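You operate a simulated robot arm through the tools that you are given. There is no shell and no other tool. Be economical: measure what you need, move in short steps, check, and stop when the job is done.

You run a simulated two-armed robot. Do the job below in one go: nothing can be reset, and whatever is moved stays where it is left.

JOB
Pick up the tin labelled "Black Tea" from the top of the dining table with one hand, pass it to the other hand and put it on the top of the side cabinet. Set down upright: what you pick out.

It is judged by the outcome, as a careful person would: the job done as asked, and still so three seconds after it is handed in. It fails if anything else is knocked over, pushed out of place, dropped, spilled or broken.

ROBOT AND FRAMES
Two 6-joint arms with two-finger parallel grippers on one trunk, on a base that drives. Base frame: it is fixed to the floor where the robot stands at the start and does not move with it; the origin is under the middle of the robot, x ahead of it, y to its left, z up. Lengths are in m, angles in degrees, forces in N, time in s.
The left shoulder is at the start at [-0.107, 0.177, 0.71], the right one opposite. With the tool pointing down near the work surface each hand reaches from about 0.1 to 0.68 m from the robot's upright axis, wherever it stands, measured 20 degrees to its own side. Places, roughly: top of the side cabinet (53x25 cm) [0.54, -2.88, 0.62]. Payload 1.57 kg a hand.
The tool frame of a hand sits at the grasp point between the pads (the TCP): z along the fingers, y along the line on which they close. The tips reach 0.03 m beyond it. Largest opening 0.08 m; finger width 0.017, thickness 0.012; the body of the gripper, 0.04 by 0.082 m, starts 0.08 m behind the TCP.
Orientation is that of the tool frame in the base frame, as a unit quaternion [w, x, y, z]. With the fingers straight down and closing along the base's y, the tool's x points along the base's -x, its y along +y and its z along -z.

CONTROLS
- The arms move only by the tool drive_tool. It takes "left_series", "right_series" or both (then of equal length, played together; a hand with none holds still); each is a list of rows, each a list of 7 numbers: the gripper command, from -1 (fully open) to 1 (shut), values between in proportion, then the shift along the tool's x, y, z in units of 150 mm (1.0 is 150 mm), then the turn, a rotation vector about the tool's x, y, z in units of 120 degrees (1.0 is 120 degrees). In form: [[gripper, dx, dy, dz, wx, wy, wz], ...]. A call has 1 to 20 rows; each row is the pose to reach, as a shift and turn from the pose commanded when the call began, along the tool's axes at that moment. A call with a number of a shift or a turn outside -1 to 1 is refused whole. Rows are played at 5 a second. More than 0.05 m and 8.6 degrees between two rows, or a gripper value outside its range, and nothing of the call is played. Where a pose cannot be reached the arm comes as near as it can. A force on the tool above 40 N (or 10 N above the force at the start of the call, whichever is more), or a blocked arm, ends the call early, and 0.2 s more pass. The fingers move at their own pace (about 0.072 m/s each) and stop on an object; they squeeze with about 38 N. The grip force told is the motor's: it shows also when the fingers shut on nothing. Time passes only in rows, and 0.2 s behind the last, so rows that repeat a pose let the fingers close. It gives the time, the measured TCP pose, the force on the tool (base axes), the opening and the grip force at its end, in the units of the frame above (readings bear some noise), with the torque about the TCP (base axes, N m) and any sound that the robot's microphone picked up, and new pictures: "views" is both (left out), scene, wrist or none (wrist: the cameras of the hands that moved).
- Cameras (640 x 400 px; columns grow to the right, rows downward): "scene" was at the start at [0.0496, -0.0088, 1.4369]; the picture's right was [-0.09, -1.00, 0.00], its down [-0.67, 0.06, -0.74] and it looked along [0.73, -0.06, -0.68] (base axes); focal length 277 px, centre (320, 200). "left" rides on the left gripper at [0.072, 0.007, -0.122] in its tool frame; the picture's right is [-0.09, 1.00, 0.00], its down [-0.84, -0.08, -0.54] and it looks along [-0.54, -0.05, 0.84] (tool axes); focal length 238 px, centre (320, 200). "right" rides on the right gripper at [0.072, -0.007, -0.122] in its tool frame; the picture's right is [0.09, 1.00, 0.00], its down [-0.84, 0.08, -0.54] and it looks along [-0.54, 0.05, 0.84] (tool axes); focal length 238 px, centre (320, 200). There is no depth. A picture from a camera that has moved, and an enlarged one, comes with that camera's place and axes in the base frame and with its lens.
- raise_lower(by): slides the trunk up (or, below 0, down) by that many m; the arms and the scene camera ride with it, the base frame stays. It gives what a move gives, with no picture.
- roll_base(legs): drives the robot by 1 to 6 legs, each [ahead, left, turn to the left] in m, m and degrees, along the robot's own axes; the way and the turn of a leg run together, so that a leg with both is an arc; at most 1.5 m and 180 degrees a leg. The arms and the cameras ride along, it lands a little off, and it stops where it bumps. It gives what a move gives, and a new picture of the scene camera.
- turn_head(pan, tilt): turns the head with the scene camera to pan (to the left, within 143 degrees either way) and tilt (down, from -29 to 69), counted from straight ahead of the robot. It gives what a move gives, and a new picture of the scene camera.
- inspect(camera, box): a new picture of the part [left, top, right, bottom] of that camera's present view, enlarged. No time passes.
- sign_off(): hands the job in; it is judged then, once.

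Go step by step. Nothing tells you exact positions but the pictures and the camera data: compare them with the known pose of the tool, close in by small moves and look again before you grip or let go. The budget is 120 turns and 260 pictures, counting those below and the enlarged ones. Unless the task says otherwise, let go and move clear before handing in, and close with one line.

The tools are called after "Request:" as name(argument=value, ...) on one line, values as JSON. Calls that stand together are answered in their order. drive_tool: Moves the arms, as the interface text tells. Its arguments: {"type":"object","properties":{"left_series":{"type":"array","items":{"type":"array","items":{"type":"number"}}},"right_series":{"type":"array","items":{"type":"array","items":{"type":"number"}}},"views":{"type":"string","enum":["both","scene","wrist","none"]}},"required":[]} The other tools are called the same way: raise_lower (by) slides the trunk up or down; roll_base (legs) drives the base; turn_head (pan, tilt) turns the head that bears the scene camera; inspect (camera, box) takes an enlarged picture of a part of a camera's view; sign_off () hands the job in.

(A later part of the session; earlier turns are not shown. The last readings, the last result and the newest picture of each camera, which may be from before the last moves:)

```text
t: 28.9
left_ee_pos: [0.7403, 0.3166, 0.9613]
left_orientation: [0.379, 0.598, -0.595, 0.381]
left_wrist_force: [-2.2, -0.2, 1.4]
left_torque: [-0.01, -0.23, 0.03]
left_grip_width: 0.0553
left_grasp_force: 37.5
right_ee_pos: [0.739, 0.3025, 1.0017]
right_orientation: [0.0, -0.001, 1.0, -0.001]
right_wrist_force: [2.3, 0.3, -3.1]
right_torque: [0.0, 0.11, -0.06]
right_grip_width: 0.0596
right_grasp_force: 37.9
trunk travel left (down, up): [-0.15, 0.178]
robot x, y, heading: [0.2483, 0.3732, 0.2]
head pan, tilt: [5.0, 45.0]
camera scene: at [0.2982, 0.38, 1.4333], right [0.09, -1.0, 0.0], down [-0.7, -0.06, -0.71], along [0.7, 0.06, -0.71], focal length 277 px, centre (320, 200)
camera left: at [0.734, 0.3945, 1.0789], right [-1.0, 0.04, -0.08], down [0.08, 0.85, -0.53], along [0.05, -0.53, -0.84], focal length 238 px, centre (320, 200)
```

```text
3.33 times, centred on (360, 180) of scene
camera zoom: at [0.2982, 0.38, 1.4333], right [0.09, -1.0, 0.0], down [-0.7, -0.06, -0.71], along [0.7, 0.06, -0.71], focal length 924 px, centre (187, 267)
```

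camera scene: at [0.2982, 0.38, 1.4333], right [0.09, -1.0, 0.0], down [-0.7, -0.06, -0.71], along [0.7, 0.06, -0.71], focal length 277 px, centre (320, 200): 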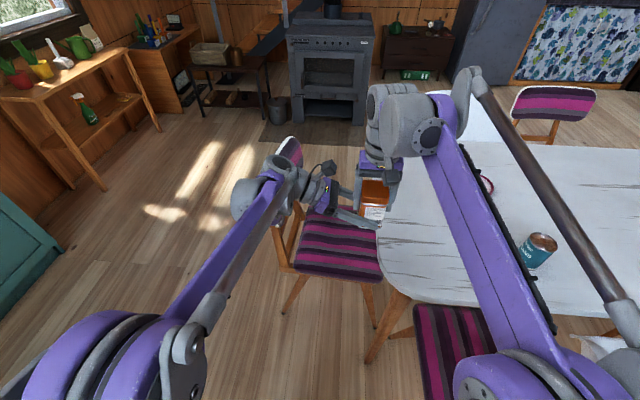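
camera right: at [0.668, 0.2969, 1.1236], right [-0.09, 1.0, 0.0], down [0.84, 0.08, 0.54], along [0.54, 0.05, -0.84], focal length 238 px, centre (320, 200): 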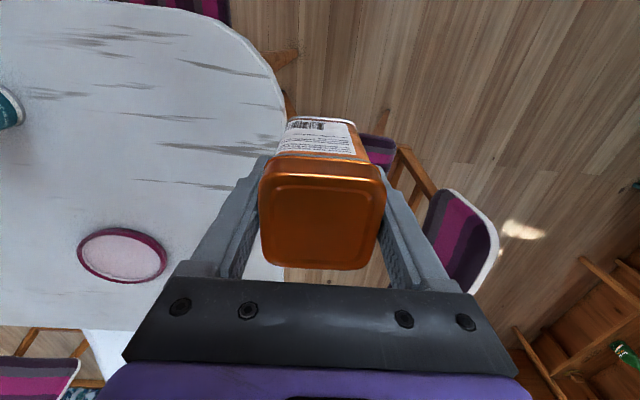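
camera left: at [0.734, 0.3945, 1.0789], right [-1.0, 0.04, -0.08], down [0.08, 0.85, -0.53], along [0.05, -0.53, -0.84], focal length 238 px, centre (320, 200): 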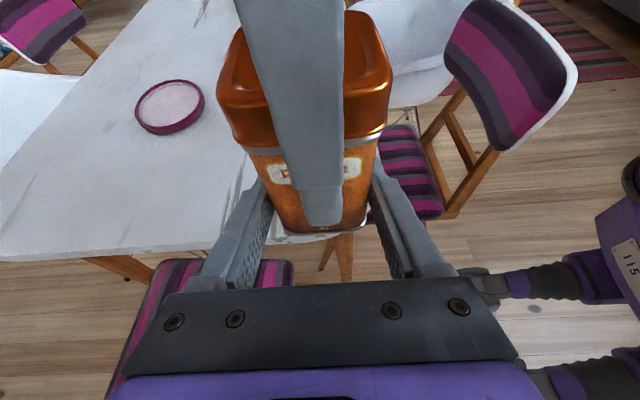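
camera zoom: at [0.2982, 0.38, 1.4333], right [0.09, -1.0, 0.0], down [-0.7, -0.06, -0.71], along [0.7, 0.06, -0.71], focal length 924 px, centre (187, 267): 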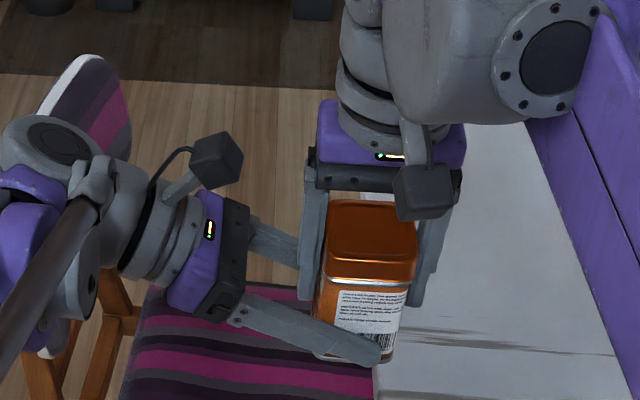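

Left grip is firm (55 mm). Now open the right hand part-way and lift it straight up.

Request:
drive_tool(right_series=[[0, 0, 0, 0, 0, 0, 0], [-0.8, 0, 0, 0, 0, 0, 0], [-0.8, 0, 0, 0, 0, 0, 0]], views="wrist")

Request:
drive_tool(right_series=[[-0.8, 0, 0, -0.1, 0, 0, 0], [-0.8, 0, 0, -0.3, 0, 0, 0], [-0.8, 0, 0, -0.5, 0, 0, 0], [-0.8, 0, 0, -0.7, 0, 0, 0], [-0.8, 0, 0, -0.9, 0, 0, 0]])

Request:
inspect(camera="left", box=[0, 0, 640, 400])

```text
t: 29.7
left_ee_pos: [0.742, 0.3159, 0.9607]
left_orientation: [0.38, 0.597, -0.596, 0.38]
left_wrist_force: [0.5, -0.6, 0.8]
left_torque: [0.05, -0.01, 0.01]
left_grip_width: 0.0549
left_grasp_force: 38.5
right_ee_pos: [0.7387, 0.3034, 1.0021]
right_orientation: [0.0, -0.002, 1.0, 0.0]
right_wrist_force: [-0.2, -0.2, 0.6]
right_torque: [0.0, -0.01, 0.02]
right_grip_width: 0.0719
right_grasp_force: 0.0
trunk travel left (down, up): [-0.15, 0.178]
robot x, y, heading: [0.2488, 0.3756, 0.3]
head pan, tilt: [5.0, 45.0]
camera right: at [0.6679, 0.297, 1.1236], right [-0.1, 1.0, 0.0], down [0.84, 0.08, 0.54], along [0.54, 0.05, -0.84], focal length 238 px, centre (320, 200)
```

right: 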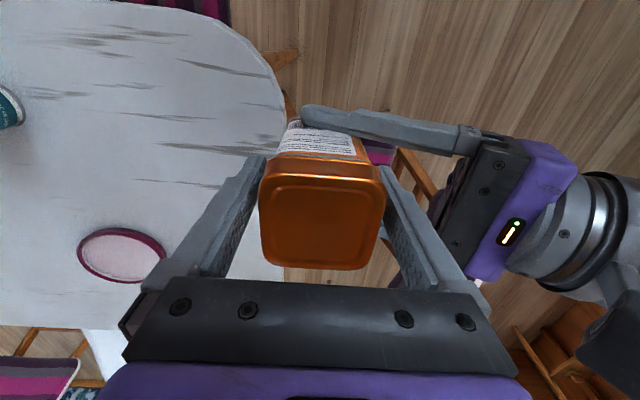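

```text
t: 30.9
left_ee_pos: [0.7415, 0.3162, 0.9608]
left_orientation: [0.379, 0.597, -0.595, 0.381]
left_wrist_force: [0.6, 0.1, -0.1]
left_torque: [0.05, 0.03, 0.0]
left_grip_width: 0.0552
left_grasp_force: 38.0
right_ee_pos: [0.7245, 0.3011, 1.1012]
right_orientation: [0.0, -0.002, 1.0, 0.0]
right_wrist_force: [0.3, -0.6, -0.4]
right_torque: [-0.03, 0.01, 0.0]
right_grip_width: 0.0721
right_grasp_force: 0.1
right hand out of reach, approached as far as the arm can: row 4, 5
trunk travel left (down, up): [-0.15, 0.178]
robot x, y, heading: [0.2517, 0.3706, -0.1]
head pan, tilt: [5.0, 45.0]
camera scene: at [0.2984, 0.3801, 1.4333], right [0.09, -1.0, 0.0], down [-0.7, -0.06, -0.71], along [0.7, 0.06, -0.71], focal length 277 px, centre (320, 200)
camera right: at [0.6536, 0.2946, 1.2241], right [-0.1, 1.0, 0.0], down [0.84, 0.08, 0.54], along [0.54, 0.05, -0.84], focal length 238 px, centre (320, 200)
```

scene: 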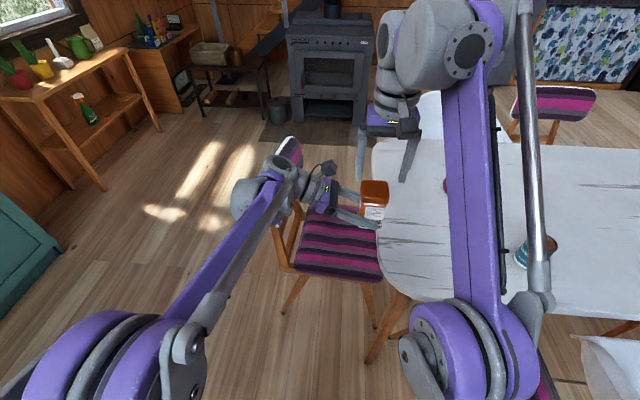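
right: 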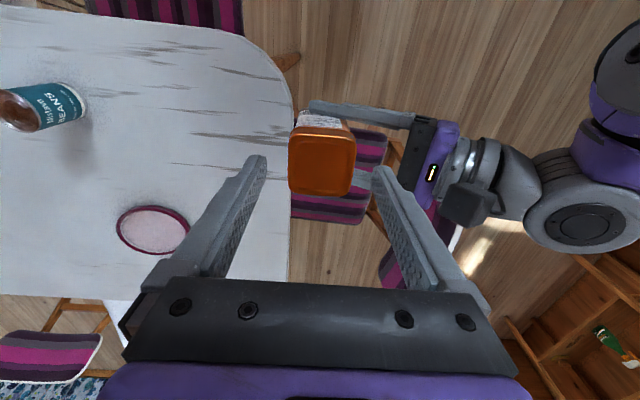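

```text
1.00 times, centred on (320, 200) of left (not enlarged: the box is as wide or as high as the picture)
camera zoom: at [0.7342, 0.3946, 1.0787], right [-1.0, 0.04, -0.08], down [0.08, 0.85, -0.53], along [0.05, -0.53, -0.84], focal length 238 px, centre (320, 200)
```

zoom: 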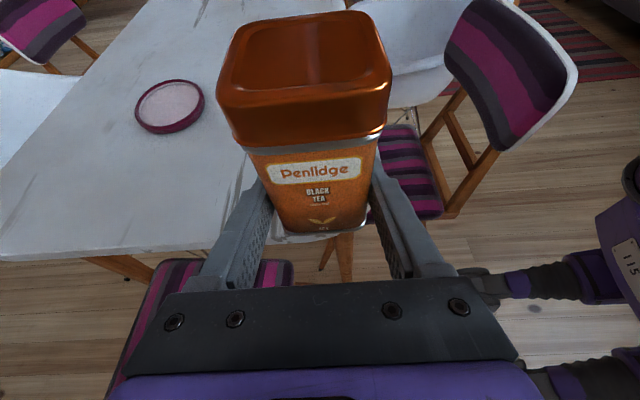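

The label reads "BLACK TEA" and the left hand holds it upright alone. I clear the right hand to its side and pull the left hand in for driving.

Request:
drive_tool(right_series=[[-0.8, 0.06, -0.2, 0, 0, 0, 0], [-0.8, 0.12, -0.4, 0, 0, 0, 0], [-0.8, 0.18, -0.6, 0, 0, 0, 0], [-0.8, 0.24, -0.8, 0, 0, 0, 0], [-0.8, 0.3, -1.0, 0, 0, 0, 0]], left_series=[[1, 0, 0, 0, 0, 0, 0], [1, 0, 0.2, -0.075, 0, 0, 0], [1, 0, 0.4, -0.15, 0, 0, 0], [1, 0, 0.6, -0.225, 0, 0, 0], [1, 0, 0.8, -0.3, 0, 0, 0]], views="none")

Request:
roll_base(legs=[[-0.5, 0, 0]])

Request:
turn_head(pan=-90, tilt=40)

Request:
turn_head(pan=-130, tilt=40)

```text
t: 32.1
left_ee_pos: [0.6226, 0.358, 0.981]
left_orientation: [0.379, 0.597, -0.596, 0.381]
left_wrist_force: [-0.8, -0.3, -2.3]
left_torque: [0.02, -0.03, 0.01]
left_grip_width: 0.055
left_grasp_force: 37.9
right_ee_pos: [0.6801, 0.1529, 1.1089]
right_orientation: [0.0, -0.003, 1.0, 0.0]
right_wrist_force: [0.4, 0.5, 0.0]
right_torque: [0.05, -0.03, 0.0]
right_grip_width: 0.0719
right_grasp_force: 0.1
trunk travel left (down, up): [-0.15, 0.178]
robot x, y, heading: [0.2507, 0.3707, 0.2]
head pan, tilt: [5.0, 45.0]
```

```text
t: 35.1
left_ee_pos: [0.1079, 0.3553, 0.982]
left_orientation: [-0.381, -0.594, 0.598, -0.379]
left_wrist_force: [-0.2, -0.2, -1.3]
left_torque: [0.01, 0.02, 0.01]
left_grip_width: 0.0549
left_grasp_force: 37.7
right_ee_pos: [0.1653, 0.1504, 1.1084]
right_orientation: [0.0, 0.003, 1.0, 0.0]
right_wrist_force: [0.1, 0.2, 1.2]
right_torque: [-0.04, 0.0, 0.04]
right_grip_width: 0.072
right_grasp_force: 0.0
trunk travel left (down, up): [-0.15, 0.178]
robot x, y, heading: [-0.2669, 0.3748, -0.5]
head pan, tilt: [5.0, 45.0]
camera scene: at [-0.2177, 0.3803, 1.4333], right [0.08, -1.0, 0.0], down [-0.7, -0.06, -0.71], along [0.7, 0.06, -0.71], focal length 277 px, centre (320, 200)
```

scene: 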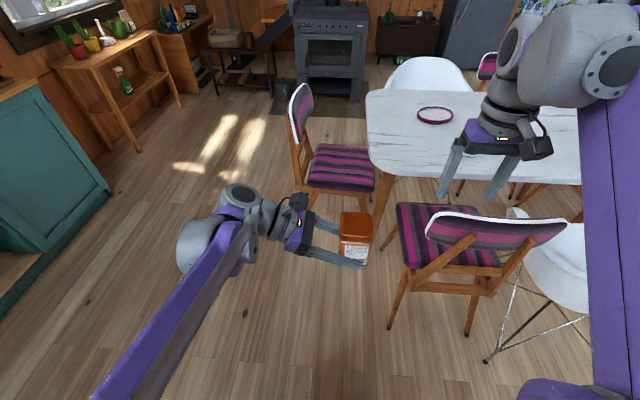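

```text
t: 36.8
left_ee_pos: [0.1074, 0.3556, 0.9811]
left_orientation: [-0.381, -0.595, 0.598, -0.379]
left_wrist_force: [0.9, 0.2, -1.3]
left_torque: [0.01, 0.0, -0.03]
left_grip_width: 0.0549
left_grasp_force: 37.4
right_ee_pos: [0.1647, 0.15, 1.1072]
right_orientation: [0.0, 0.004, 1.0, 0.0]
right_wrist_force: [0.1, 0.1, -0.1]
right_torque: [0.03, -0.05, -0.03]
right_grip_width: 0.0719
right_grasp_force: 0.1
trunk travel left (down, up): [-0.15, 0.178]
robot x, y, heading: [-0.2672, 0.374, -0.4]
head pan, tilt: [-90.0, 40.0]
camera scene: at [-0.2987, 0.2886, 1.4405], right [-1.0, 0.01, 0.0], down [0.0, 0.64, -0.77], along [0.0, -0.77, -0.64], focal length 277 px, centre (320, 200)
```

scene: 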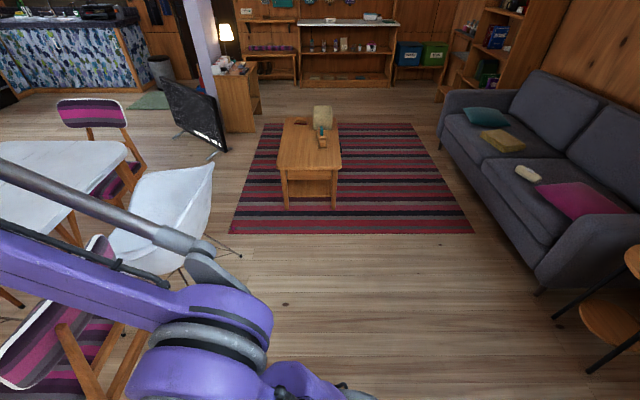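

```text
t: 37.9
left_ee_pos: [0.1078, 0.3555, 0.9819]
left_orientation: [-0.381, -0.594, 0.598, -0.379]
left_wrist_force: [-0.7, -0.6, -2.3]
left_torque: [0.01, 0.02, 0.01]
left_grip_width: 0.0552
left_grasp_force: 38.3
right_ee_pos: [0.164, 0.1506, 1.1087]
right_orientation: [0.0, 0.003, 1.0, -0.001]
right_wrist_force: [0.5, 0.4, -0.3]
right_torque: [-0.04, -0.02, 0.01]
right_grip_width: 0.0721
right_grasp_force: 0.1
trunk travel left (down, up): [-0.15, 0.178]
robot x, y, heading: [-0.2645, 0.3753, -0.2]
head pan, tilt: [-130.0, 40.0]
camera scene: at [-0.3532, 0.3088, 1.4406], right [-0.76, 0.65, 0.0], down [0.42, 0.49, -0.77], along [-0.5, -0.58, -0.64], focal length 277 px, centre (320, 200)
```

scene: 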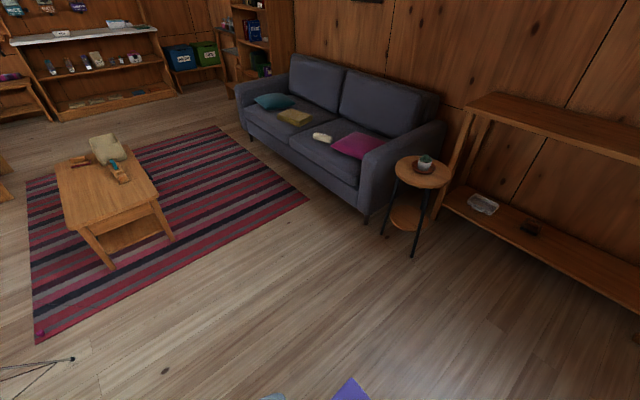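

The side cabinet stands by the lamp; its long open side faces west at x ≈ 0.41. I'll back up, then slide right west of the coffee table, keeping heading, and then approach the cabinet facing it.

Request:
roll_base(legs=[[-0.68, 0, 0], [0, -1.3, 0]])

Request:
turn_head(pan=-95, tilt=45)

```text
t: 52.8
left_ee_pos: [-0.5071, -0.9313, 0.9819]
left_orientation: [0.37, 0.611, -0.581, 0.389]
left_wrist_force: [-0.3, 0.4, -2.1]
left_torque: [0.02, 0.02, 0.0]
left_grip_width: 0.0547
left_grasp_force: 38.3
right_ee_pos: [-0.4372, -1.1328, 1.1082]
right_orientation: [0.0, -0.026, 1.0, 0.0]
right_wrist_force: [-0.8, 0.6, -0.1]
right_torque: [0.01, 0.02, 0.02]
right_grip_width: 0.0719
right_grasp_force: 0.1
trunk travel left (down, up): [-0.15, 0.178]
robot x, y, heading: [-0.8778, -0.9306, 3.0]
head pan, tilt: [-130.0, 40.0]
camera scene: at [-0.9642, -1.0043, 1.4406], right [-0.8, 0.6, 0.0], down [0.39, 0.51, -0.77], along [-0.46, -0.61, -0.64], focal length 277 px, centre (320, 200)
```

scene: 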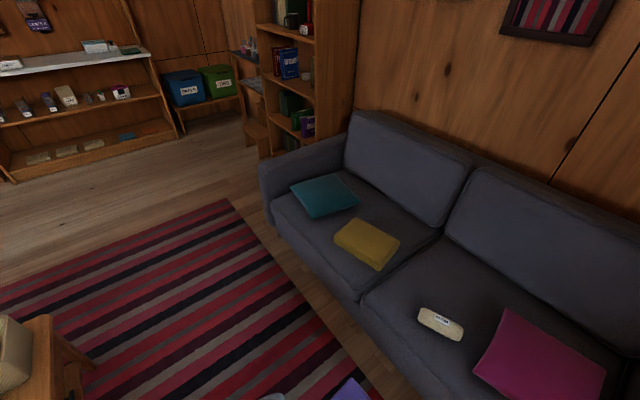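

```text
t: 53.8
left_ee_pos: [-0.5068, -0.9315, 0.9812]
left_orientation: [0.369, 0.612, -0.581, 0.39]
left_wrist_force: [0.2, -1.0, -2.9]
left_torque: [0.02, 0.0, -0.03]
left_grip_width: 0.0551
left_grasp_force: 38.7
right_ee_pos: [-0.4374, -1.1329, 1.1071]
right_orientation: [0.0, -0.026, 1.0, 0.0]
right_wrist_force: [0.2, -1.2, -0.3]
right_torque: [0.04, -0.01, 0.01]
right_grip_width: 0.072
right_grasp_force: 0.0
trunk travel left (down, up): [-0.15, 0.178]
robot x, y, heading: [-0.8811, -0.9308, 2.9]
head pan, tilt: [-95.0, 45.0]
camera scene: at [-0.9159, -1.0177, 1.4333], right [-1.0, 0.04, 0.0], down [0.03, 0.71, -0.71], along [-0.03, -0.71, -0.71], focal length 277 px, centre (320, 200)
```

scene: 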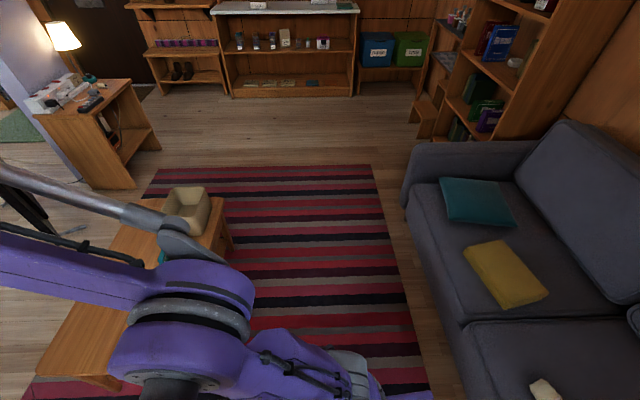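

All clear; I straighten out, shift slightly toward the sofa side and slide on south beyond the coffee table.

Request:
roll_base(legs=[[-0.1, 0, -3], [0, -1.0, 0]])

Request:
turn_head(pan=-30, tilt=40)

```text
t: 63.7
left_ee_pos: [-0.6089, -1.9588, 0.9817]
left_orientation: [-0.38, -0.596, 0.597, -0.379]
left_wrist_force: [-0.6, -0.2, -2.0]
left_torque: [0.06, -0.01, 0.01]
left_grip_width: 0.0551
left_grasp_force: 37.8
right_ee_pos: [-0.5499, -2.1621, 1.1065]
right_orientation: [0.0, 0.002, 1.0, 0.0]
right_wrist_force: [0.2, -0.2, 0.7]
right_torque: [-0.02, -0.02, 0.02]
right_grip_width: 0.072
right_grasp_force: 0.0
trunk travel left (down, up): [-0.15, 0.178]
robot x, y, heading: [-0.9812, -1.9422, -0.2]
head pan, tilt: [-95.0, 45.0]
camera scene: at [-1.0211, -2.0224, 1.4333], right [-1.0, 0.09, 0.0], down [0.06, 0.7, -0.71], along [-0.06, -0.7, -0.71], focal length 277 px, centre (320, 200)
```

scene: 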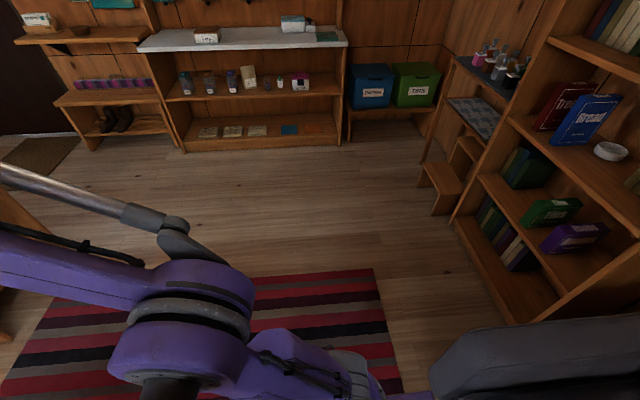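

```text
t: 65.1
left_ee_pos: [-0.6079, -1.9589, 0.9813]
left_orientation: [-0.38, -0.596, 0.597, -0.38]
left_wrist_force: [0.0, -0.7, -1.8]
left_torque: [0.01, -0.03, 0.0]
left_grip_width: 0.0553
left_grasp_force: 37.9
right_ee_pos: [-0.5507, -2.1636, 1.1084]
right_orientation: [0.0, 0.002, 1.0, 0.0]
right_wrist_force: [1.3, 0.0, 0.6]
right_torque: [0.02, 0.0, 0.01]
right_grip_width: 0.0719
right_grasp_force: 0.0
trunk travel left (down, up): [-0.15, 0.178]
robot x, y, heading: [-0.9812, -1.9387, -0.2]
head pan, tilt: [-30.0, 40.0]
camera scene: at [-0.9403, -1.9841, 1.4405], right [-0.5, -0.86, 0.0], down [-0.56, 0.32, -0.77], along [0.66, -0.39, -0.64], focal length 277 px, centre (320, 200)
```

scene: 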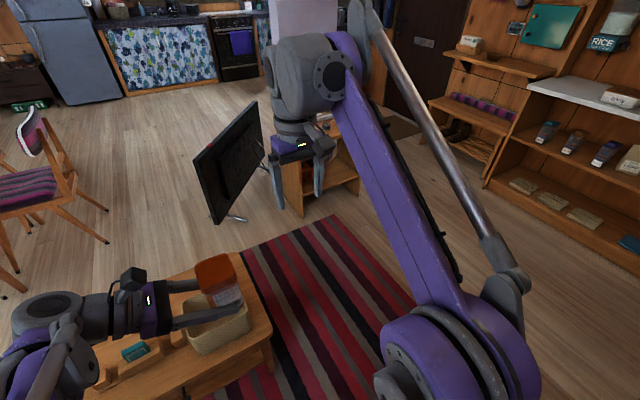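

I continue south level with the cabinet, then drive ahead partway and view its top.

Request:
roll_base(legs=[[0, -0.9, 0], [0.65, 0, 0]])

Request:
turn_head(pan=5, tilt=40)

```text
t: 76.4
left_ee_pos: [0.0365, -2.8365, 0.9812]
left_orientation: [0.377, 0.6, -0.593, 0.382]
left_wrist_force: [0.0, 1.2, -2.6]
left_torque: [0.05, 0.01, 0.0]
left_grip_width: 0.0551
left_grasp_force: 38.1
right_ee_pos: [0.0979, -3.0396, 1.1068]
right_orientation: [-0.001, -0.006, 1.0, 0.001]
right_wrist_force: [-0.6, -0.3, -0.5]
right_torque: [-0.01, 0.02, 0.0]
right_grip_width: 0.0719
right_grasp_force: 0.0
trunk travel left (down, up): [-0.15, 0.178]
robot x, y, heading: [-0.3322, -2.825, 0.4]
head pan, tilt: [-30.0, 40.0]
camera scene: at [-0.2945, -2.8662, 1.4405], right [-0.49, -0.87, 0.0], down [-0.56, 0.32, -0.77], along [0.67, -0.38, -0.64], focal length 277 px, centre (320, 200)
```

scene: 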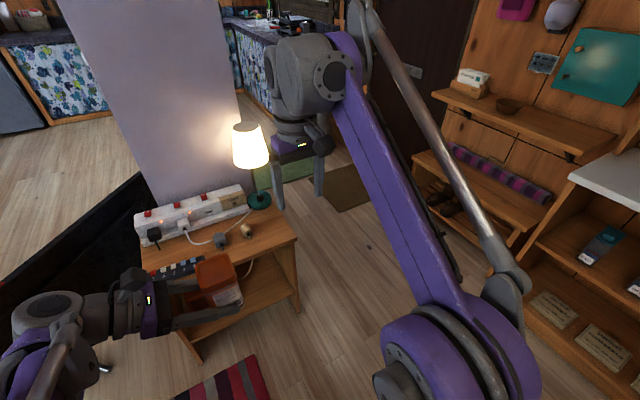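

```text
t: 77.4
left_ee_pos: [0.0358, -2.8355, 0.9805]
left_orientation: [0.378, 0.599, -0.593, 0.382]
left_wrist_force: [-0.6, -0.4, -2.7]
left_torque: [0.08, -0.01, -0.01]
left_grip_width: 0.0552
left_grasp_force: 37.7
right_ee_pos: [0.0978, -3.04, 1.1081]
right_orientation: [0.0, -0.005, 1.0, 0.0]
right_wrist_force: [0.0, 1.7, -0.8]
right_torque: [0.02, 0.0, 0.0]
right_grip_width: 0.0721
right_grasp_force: 0.0
trunk travel left (down, up): [-0.15, 0.178]
robot x, y, heading: [-0.34, -2.826, 0.5]
head pan, tilt: [5.0, 40.0]
camera scene: at [-0.2843, -2.8162, 1.4405], right [0.1, -1.0, 0.0], down [-0.64, -0.06, -0.77], along [0.76, 0.07, -0.64], focal length 277 px, centre (320, 200)
```

scene: 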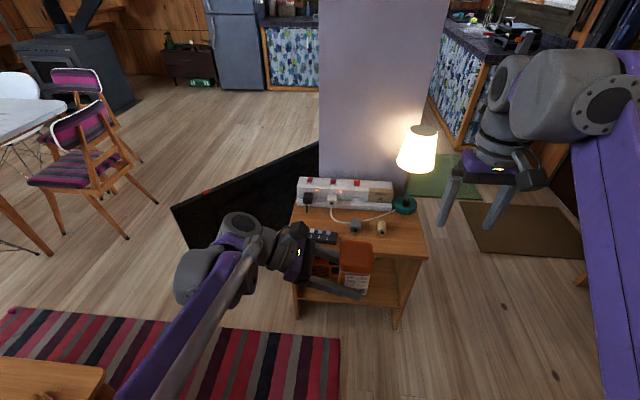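

The cabinet top has a power strip, lamp, plugs and a remote; the front right looks free. I'll enlarge it.

Request:
inspect(camera="scene", box=[280, 160, 450, 270])

```text
3.64 times, centred on (365, 215) of scene
camera zoom: at [-0.2843, -2.8162, 1.4405], right [0.1, -1.0, 0.0], down [-0.64, -0.06, -0.77], along [0.76, 0.07, -0.64], focal length 1008 px, centre (156, 146)
```

zoom: 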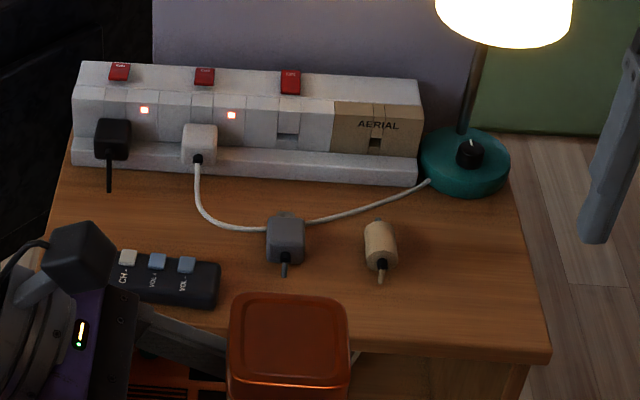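

Free spot: the front right of the top, about (0.49, -3.085), clear of plugs and lamp. To keep my hand off the plugs I'll yaw the left hand ~60° so it comes in over the front edge, extending it a bit.

Request:
drive_tool(left_series=[[1, -0.01, -0.1, -0.02, 0.0566, 0, -0.0264], [1, -0.02, -0.2, -0.045, 0.113, 0, -0.0528], [1, -0.03, -0.3, -0.07, 0.17, 0, -0.079], [1, -0.04, -0.4, -0.09, 0.2265, 0, -0.1057], [1, -0.05, -0.5, -0.11, 0.283, 0, -0.132], [1, -0.06, -0.6, -0.135, 0.34, 0, -0.1586], [1, -0.07, -0.7, -0.16, 0.396, 0, -0.185], [1, -0.085, -0.8, -0.18, 0.453, 0, -0.2114], [1, -0.085, -0.8, -0.18, 0.453, 0, -0.2114]])

```text
t: 79.4
left_ee_pos: [0.1575, -2.8042, 0.9821]
left_orientation: [0.136, 0.815, -0.213, 0.521]
left_wrist_force: [0.8, 0.4, -2.0]
left_torque: [0.01, 0.02, -0.01]
left_grip_width: 0.0548
left_grasp_force: 37.8
right_ee_pos: [0.0985, -3.0401, 1.1084]
right_orientation: [0.0, -0.005, 1.0, 0.0]
right_wrist_force: [-0.2, 0.8, 0.9]
right_torque: [0.01, 0.0, -0.03]
right_grip_width: 0.0721
right_grasp_force: 0.0
trunk travel left (down, up): [-0.15, 0.178]
robot x, y, heading: [-0.3348, -2.8218, 0.3]
head pan, tilt: [5.0, 40.0]
camera scene: at [-0.2844, -2.8161, 1.4405], right [0.1, -1.0, 0.0], down [-0.64, -0.06, -0.77], along [0.76, 0.08, -0.64], focal length 277 px, centre (320, 200)
camera left: at [0.0836, -2.7725, 1.0985], right [-0.52, -0.85, -0.08], down [-0.7, 0.48, -0.53], along [0.49, -0.22, -0.84], focal length 238 px, centre (320, 200)
```

scene: 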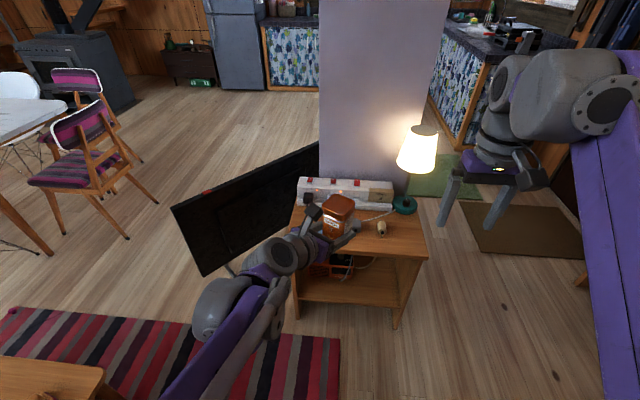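
left: 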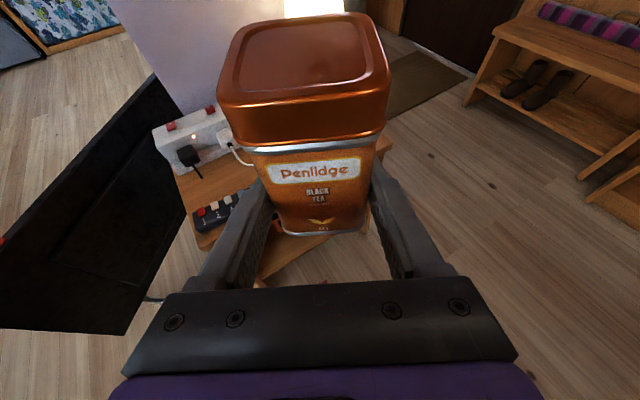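

Yaw succeeded; the tin is now approached from the front edge. I'll tuck the right hand away and drive the base right 0.2 and ahead 0.27.

Request:
drive_tool(right_series=[[-0.8, 0.2, -0.15, 0, 0, 0, 0], [-0.8, 0.4, -0.3, 0, 0, 0, 0], [-0.8, 0.6, -0.45, 0, 0, 0, 0], [-0.8, 0.8, -0.6, 0, 0, 0, 0]], views="none")

Request:
roll_base(legs=[[0, -0.2, 0], [0.26, 0, 0]])

Request:
turn_head(pan=-5, tilt=55)

Request:
inspect(camera="left", box=[0, 0, 640, 400])

```text
t: 80.4
left_ee_pos: [0.1569, -2.8046, 0.9818]
left_orientation: [0.136, 0.816, -0.215, 0.52]
left_wrist_force: [-1.3, -0.2, -1.5]
left_torque: [0.03, 0.02, -0.05]
left_grip_width: 0.0555
left_grasp_force: 38.1
right_ee_pos: [-0.0238, -3.1302, 1.1062]
right_orientation: [0.0, -0.006, 1.0, 0.0]
right_wrist_force: [-0.1, -0.3, 0.0]
right_torque: [0.04, -0.02, 0.01]
right_grip_width: 0.0721
right_grasp_force: 0.1
trunk travel left (down, up): [-0.15, 0.178]
robot x, y, heading: [-0.3355, -2.825, 0.5]
head pan, tilt: [5.0, 40.0]
```

```text
t: 84.3
left_ee_pos: [0.4252, -2.9917, 0.9807]
left_orientation: [0.134, 0.817, -0.209, 0.521]
left_wrist_force: [-0.3, -0.9, -2.3]
left_torque: [0.0, -0.01, 0.01]
left_grip_width: 0.0552
left_grasp_force: 38.2
right_ee_pos: [0.2495, -3.3196, 1.105]
right_orientation: [0.0, -0.011, 1.0, 0.0]
right_wrist_force: [0.3, -0.2, 0.4]
right_torque: [-0.01, 0.02, 0.03]
right_grip_width: 0.0723
right_grasp_force: 0.0
trunk travel left (down, up): [-0.15, 0.178]
robot x, y, heading: [-0.0648, -3.0209, 1.2]
head pan, tilt: [5.0, 40.0]
camera scene: at [-0.0148, -3.0083, 1.4405], right [0.11, -0.99, 0.0], down [-0.64, -0.07, -0.77], along [0.76, 0.08, -0.64], focal length 277 px, centre (320, 200)
```

scene: 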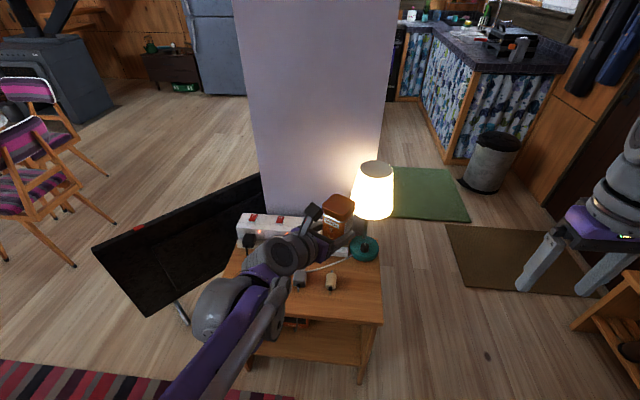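

```text
t: 85.1
left_ee_pos: [0.4253, -2.9926, 0.9813]
left_orientation: [0.135, 0.817, -0.211, 0.52]
left_wrist_force: [0.6, -0.3, -2.1]
left_torque: [0.02, 0.04, 0.03]
left_grip_width: 0.0551
left_grasp_force: 37.6
right_ee_pos: [0.248, -3.3205, 1.1065]
right_orientation: [-0.001, -0.011, 1.0, 0.001]
right_wrist_force: [-0.1, 1.3, -0.6]
right_torque: [0.01, -0.02, -0.03]
right_grip_width: 0.0721
right_grasp_force: 0.0
trunk travel left (down, up): [-0.15, 0.178]
robot x, y, heading: [-0.0705, -3.0173, 1.4]
head pan, tilt: [-5.0, 55.0]
camera scene: at [-0.0282, -3.0223, 1.4199], right [-0.07, -1.0, 0.0], down [-0.82, 0.05, -0.57], along [0.57, -0.04, -0.82], focal length 277 px, centre (320, 200)
```

scene: 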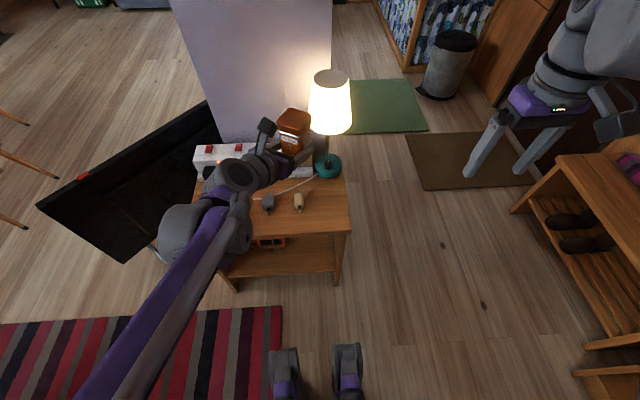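

```text
1.00 times, centred on (320, 200) of left (not enlarged: the box is as wide or as high as the picture)
camera zoom: at [0.3519, -2.9612, 1.0984], right [-0.51, -0.85, -0.08], down [-0.7, 0.48, -0.53], along [0.49, -0.21, -0.84], focal length 238 px, centre (320, 200)
```

zoom: 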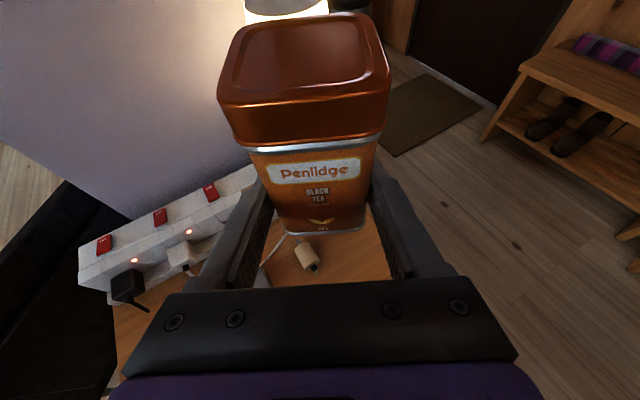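

Now a closer look to recompute the free spot from the new camera position.

Request:
inspect(camera="scene", box=[240, 100, 370, 250])

```text
2.67 times, centred on (305, 175) of scene
camera zoom: at [-0.0282, -3.0223, 1.4199], right [-0.07, -1.0, 0.0], down [-0.82, 0.05, -0.57], along [0.57, -0.04, -0.82], focal length 739 px, centre (360, 267)
```

zoom: 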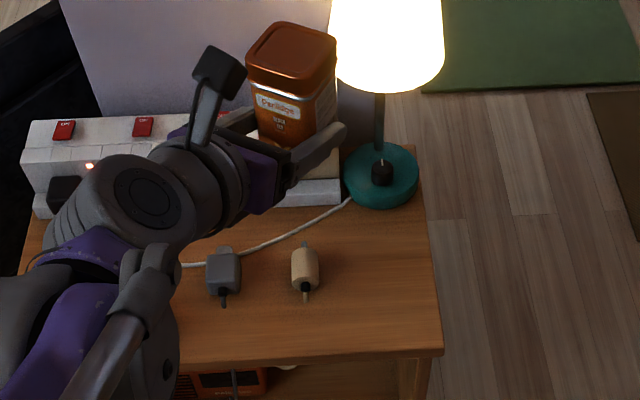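

Target stays (0.49, -3.09). I move laterally above it first, then descend the first 14 cm.

Request:
drive_tool(left_series=[[1, 0.063, 0.088, 0.136, 0, 0, 0], [1, 0.127, 0.175, 0.273, 0, 0, 0], [1, 0.19, 0.263, 0.409, 0, 0, 0], [1, 0.253, 0.35, 0.545, 0, 0, 0], [1, 0.253, 0.35, 0.545, 0, 0, 0]], views="none")

Request:
drive_tool(left_series=[[1, -0.17, 0, 0.078, 0, 0, 0], [1, -0.34, 0, 0.156, 0, 0, 0], [1, -0.51, 0, 0.235, 0, 0, 0], [1, -0.68, 0, 0.313, 0, 0, 0], [1, -0.847, 0, 0.391, 0, 0, 0], [1, -0.847, 0, 0.391, 0, 0, 0]])

Request:
inspect(camera="scene", box=[240, 100, 370, 250])

```text
t: 86.3
left_ee_pos: [0.4777, -3.08, 0.9803]
left_orientation: [0.134, 0.817, -0.21, 0.521]
left_wrist_force: [0.1, 0.0, -2.3]
left_torque: [0.05, 0.02, 0.01]
left_grip_width: 0.0551
left_grasp_force: 37.8
right_ee_pos: [0.2483, -3.319, 1.1059]
right_orientation: [0.0, -0.011, 1.0, -0.001]
right_wrist_force: [-0.5, -0.9, 0.3]
right_torque: [0.01, 0.01, 0.03]
right_grip_width: 0.0717
right_grasp_force: 0.1
trunk travel left (down, up): [-0.15, 0.178]
robot x, y, heading: [-0.0661, -3.015, 1.3]
head pan, tilt: [-5.0, 55.0]
```

```text
t: 87.7
left_ee_pos: [0.4776, -3.0798, 0.8382]
left_orientation: [0.134, 0.817, -0.211, 0.52]
left_wrist_force: [-0.2, -0.2, -2.5]
left_torque: [0.03, 0.04, -0.01]
left_grip_width: 0.055
left_grasp_force: 38.3
right_ee_pos: [0.2493, -3.3189, 1.1068]
right_orientation: [0.0, -0.01, 1.0, 0.0]
right_wrist_force: [-0.1, 0.6, 0.4]
right_torque: [0.0, 0.03, 0.02]
right_grip_width: 0.0719
right_grasp_force: 0.1
trunk travel left (down, up): [-0.15, 0.178]
robot x, y, heading: [-0.0654, -3.0135, 1.3]
head pan, tilt: [-5.0, 55.0]
camera scene: at [-0.0283, -3.0223, 1.4199], right [-0.07, -1.0, 0.0], down [-0.82, 0.05, -0.57], along [0.57, -0.04, -0.82], focal length 277 px, centre (320, 200)
camera left: at [0.4038, -3.0489, 0.9561], right [-0.51, -0.85, -0.08], down [-0.7, 0.48, -0.53], along [0.49, -0.21, -0.84], focal length 238 px, centre (320, 200)
```

scene: 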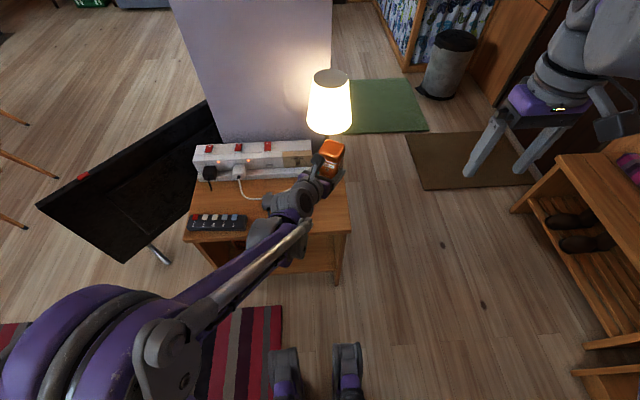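
left: 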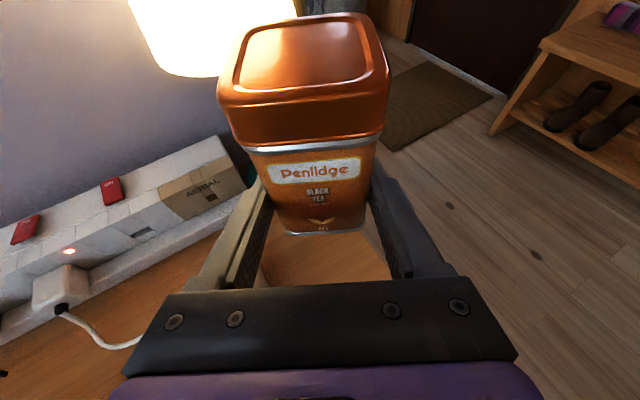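

```text
2.67 times, centred on (305, 175) of scene
camera zoom: at [-0.0283, -3.0223, 1.4199], right [-0.07, -1.0, 0.0], down [-0.82, 0.05, -0.57], along [0.57, -0.04, -0.82], focal length 739 px, centre (360, 267)
```

zoom: 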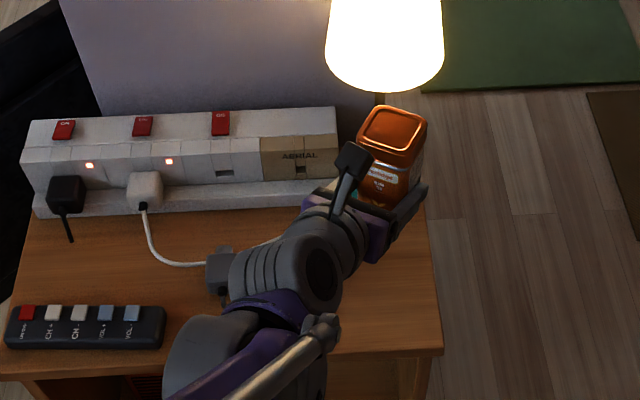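

Lined up over the free corner with no obstruction. Descending further to a few cm above the top.

Request:
drive_tool(left_series=[[1, -0.17, 0, 0.078, 0, 0, 0], [1, -0.34, 0, 0.156, 0, 0, 0], [1, -0.51, 0, 0.235, 0, 0, 0], [1, -0.68, 0, 0.313, 0, 0, 0], [1, -0.847, 0, 0.391, 0, 0, 0], [1, -0.847, 0, 0.391, 0, 0, 0]])

Request:
inspect(camera="scene", box=[240, 120, 370, 260])

```text
t: 89.1
left_ee_pos: [0.4785, -3.0811, 0.7008]
left_orientation: [0.134, 0.816, -0.211, 0.521]
left_wrist_force: [-0.7, -0.3, -3.0]
left_torque: [-0.03, 0.07, 0.01]
left_grip_width: 0.0548
left_grasp_force: 38.7
right_ee_pos: [0.2471, -3.3195, 1.1057]
right_orientation: [0.0, -0.01, 1.0, 0.0]
right_wrist_force: [-0.8, 0.3, -0.1]
right_torque: [0.0, -0.03, 0.02]
right_grip_width: 0.0721
right_grasp_force: 0.0
trunk travel left (down, up): [-0.15, 0.178]
robot x, y, heading: [-0.0661, -3.0172, 1.4]
head pan, tilt: [-5.0, 55.0]
camera scene: at [-0.0283, -3.0223, 1.4199], right [-0.07, -1.0, 0.0], down [-0.82, 0.05, -0.57], along [0.57, -0.04, -0.82], focal length 277 px, centre (320, 200)
camera left: at [0.4043, -3.05, 0.818], right [-0.51, -0.85, -0.08], down [-0.7, 0.48, -0.53], along [0.49, -0.21, -0.84], focal length 238 px, centre (320, 200)
```

scene: 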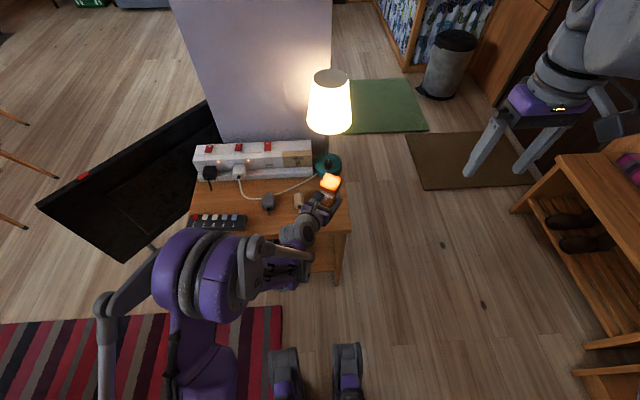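
left: 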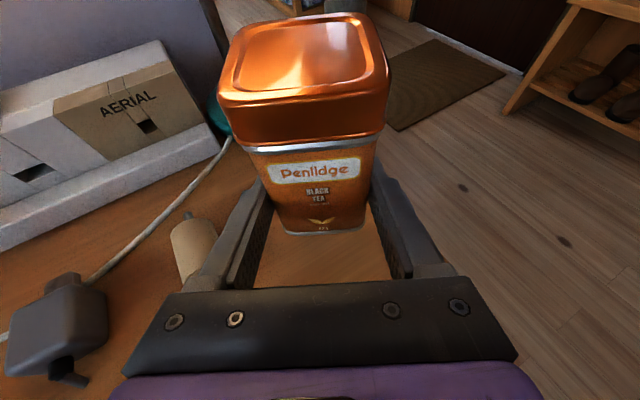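

```text
2.86 times, centred on (305, 190) of scene
camera zoom: at [-0.0283, -3.0223, 1.4199], right [-0.07, -1.0, 0.0], down [-0.82, 0.05, -0.57], along [0.57, -0.04, -0.82], focal length 792 px, centre (363, 229)
```

zoom: 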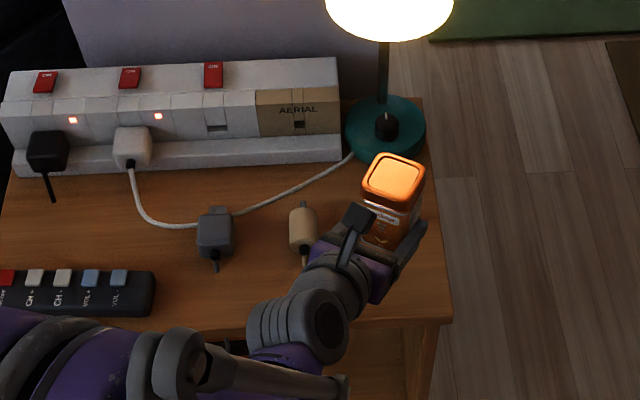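

Clear of the plug and lamp base. Lower about 5 cm more to just above the surface.

Request:
drive_tool(left_series=[[1, -0.1, 0, 0.046, 0, 0, 0], [1, -0.2, 0, 0.092, 0, 0, 0], [1, -0.27, 0, 0.125, 0, 0, 0], [1, -0.296, 0, 0.137, 0, 0, 0], [1, -0.296, 0, 0.137, 0, 0, 0]])

Request:
inspect(camera="scene", box=[280, 150, 360, 230])

```text
t: 90.3
left_ee_pos: [0.4764, -3.081, 0.6515]
left_orientation: [0.134, 0.816, -0.21, 0.521]
left_wrist_force: [0.1, -0.3, -1.5]
left_torque: [0.01, 0.06, -0.01]
left_grip_width: 0.0552
left_grasp_force: 38.1
right_ee_pos: [0.2481, -3.319, 1.1056]
right_orientation: [0.0, -0.01, 1.0, -0.001]
right_wrist_force: [-0.3, 0.7, 0.4]
right_torque: [0.01, 0.01, 0.01]
right_grip_width: 0.0719
right_grasp_force: 0.1
trunk travel left (down, up): [-0.15, 0.178]
robot x, y, heading: [-0.0635, -3.0144, 1.2]
head pan, tilt: [-5.0, 55.0]
camera scene: at [-0.0281, -3.0223, 1.4199], right [-0.07, -1.0, 0.0], down [-0.82, 0.05, -0.57], along [0.57, -0.04, -0.82], focal length 277 px, centre (320, 200)
camera left: at [0.404, -3.0502, 0.7698], right [-0.51, -0.85, -0.08], down [-0.7, 0.48, -0.53], along [0.49, -0.21, -0.84], focal length 238 px, centre (320, 200)
```

scene: 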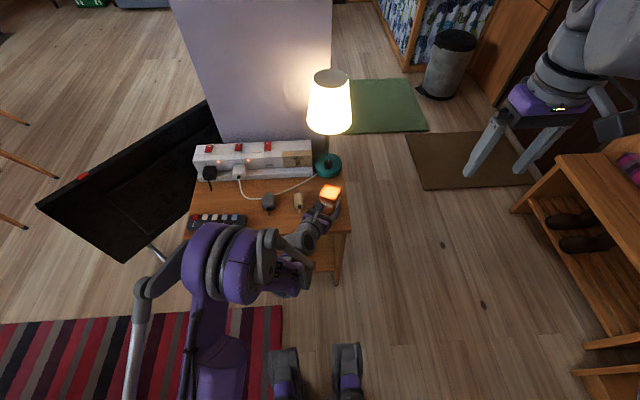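
left: 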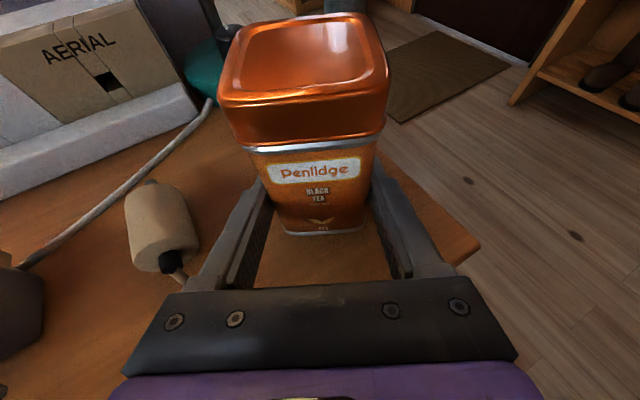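

```text
5.00 times, centred on (320, 190) of scene
camera zoom: at [-0.0281, -3.0223, 1.4199], right [-0.07, -1.0, 0.0], down [-0.82, 0.05, -0.57], along [0.57, -0.04, -0.82], focal length 1386 px, centre (320, 250)
```

zoom: 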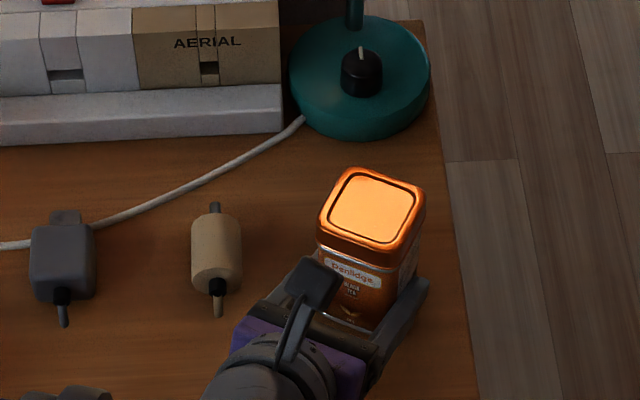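

Nearly there; I lower in 2 mm steps watching the force for contact.

Request:
drive_tool(left_series=[[1, -0.012, 0, 0.0056, 0, 0, 0], [1, -0.024, 0, 0.0112, 0, 0, 0], [1, -0.036, 0, 0.0168, 0, 0, 0], [1, -0.042, 0, 0.0196, 0, 0, 0]], views="none")

```text
t: 91.3
left_ee_pos: [0.4781, -3.0819, 0.647]
left_orientation: [0.134, 0.816, -0.21, 0.521]
left_wrist_force: [0.4, 1.1, 7.2]
left_torque: [-0.17, -0.32, 0.05]
left_grip_width: 0.0551
left_grasp_force: 38.0
right_ee_pos: [0.2476, -3.3197, 1.1059]
right_orientation: [0.0, -0.011, 1.0, 0.0]
right_wrist_force: [0.3, -0.5, 0.7]
right_torque: [0.04, 0.02, 0.01]
right_grip_width: 0.072
right_grasp_force: 0.1
trunk travel left (down, up): [-0.15, 0.178]
robot x, y, heading: [-0.0681, -3.0171, 1.1]
head pan, tilt: [-5.0, 55.0]
```

Contact (about 9 N upward). Now open slowly and check.

Request:
drive_tool(left_series=[[0.2, 0, 0, 0, 0, 0, 0], [-0.2, 0, 0, 0, 0, 0, 0], [-0.6, 0, 0, 0, 0, 0, 0], [-1, 0, 0, 0, 0, 0, 0], [-1, 0, 0, 0, 0, 0, 0]])

Request:
inspect(camera="scene", box=[280, 150, 360, 230])

```text
t: 92.5
left_ee_pos: [0.4788, -3.0819, 0.645]
left_orientation: [0.134, 0.817, -0.21, 0.52]
left_wrist_force: [-0.3, -1.1, -0.2]
left_torque: [-0.01, -0.01, 0.03]
left_grip_width: 0.08
left_grasp_force: 0.1
right_ee_pos: [0.2485, -3.3195, 1.1057]
right_orientation: [0.0, -0.011, 1.0, 0.0]
right_wrist_force: [-0.3, -0.6, 0.0]
right_torque: [-0.01, 0.02, -0.02]
right_grip_width: 0.072
right_grasp_force: 0.0
trunk travel left (down, up): [-0.15, 0.178]
robot x, y, heading: [-0.0677, -3.0141, 1.1]
head pan, tilt: [-5.0, 55.0]
camera scene: at [-0.0283, -3.0223, 1.4199], right [-0.07, -1.0, 0.0], down [-0.82, 0.05, -0.57], along [0.57, -0.04, -0.82], focal length 277 px, centre (320, 200)
camera left: at [0.4045, -3.0508, 0.7637], right [-0.51, -0.85, -0.08], down [-0.7, 0.48, -0.53], along [0.49, -0.21, -0.84], focal length 238 px, centre (320, 200)
```

scene: 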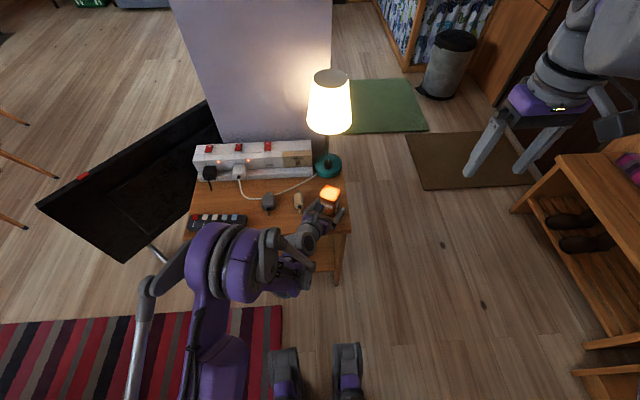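
left: 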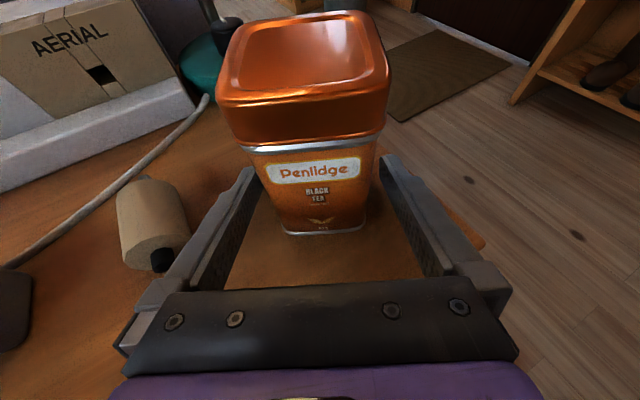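

```text
5.00 times, centred on (320, 190) of scene
camera zoom: at [-0.0283, -3.0223, 1.4199], right [-0.07, -1.0, 0.0], down [-0.82, 0.05, -0.57], along [0.57, -0.04, -0.82], focal length 1386 px, centre (320, 250)
```

zoom: 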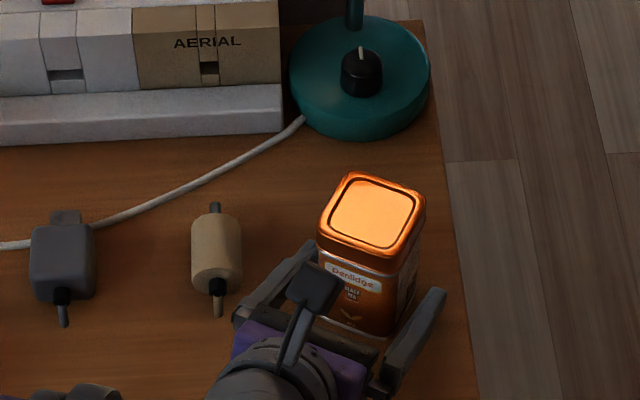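

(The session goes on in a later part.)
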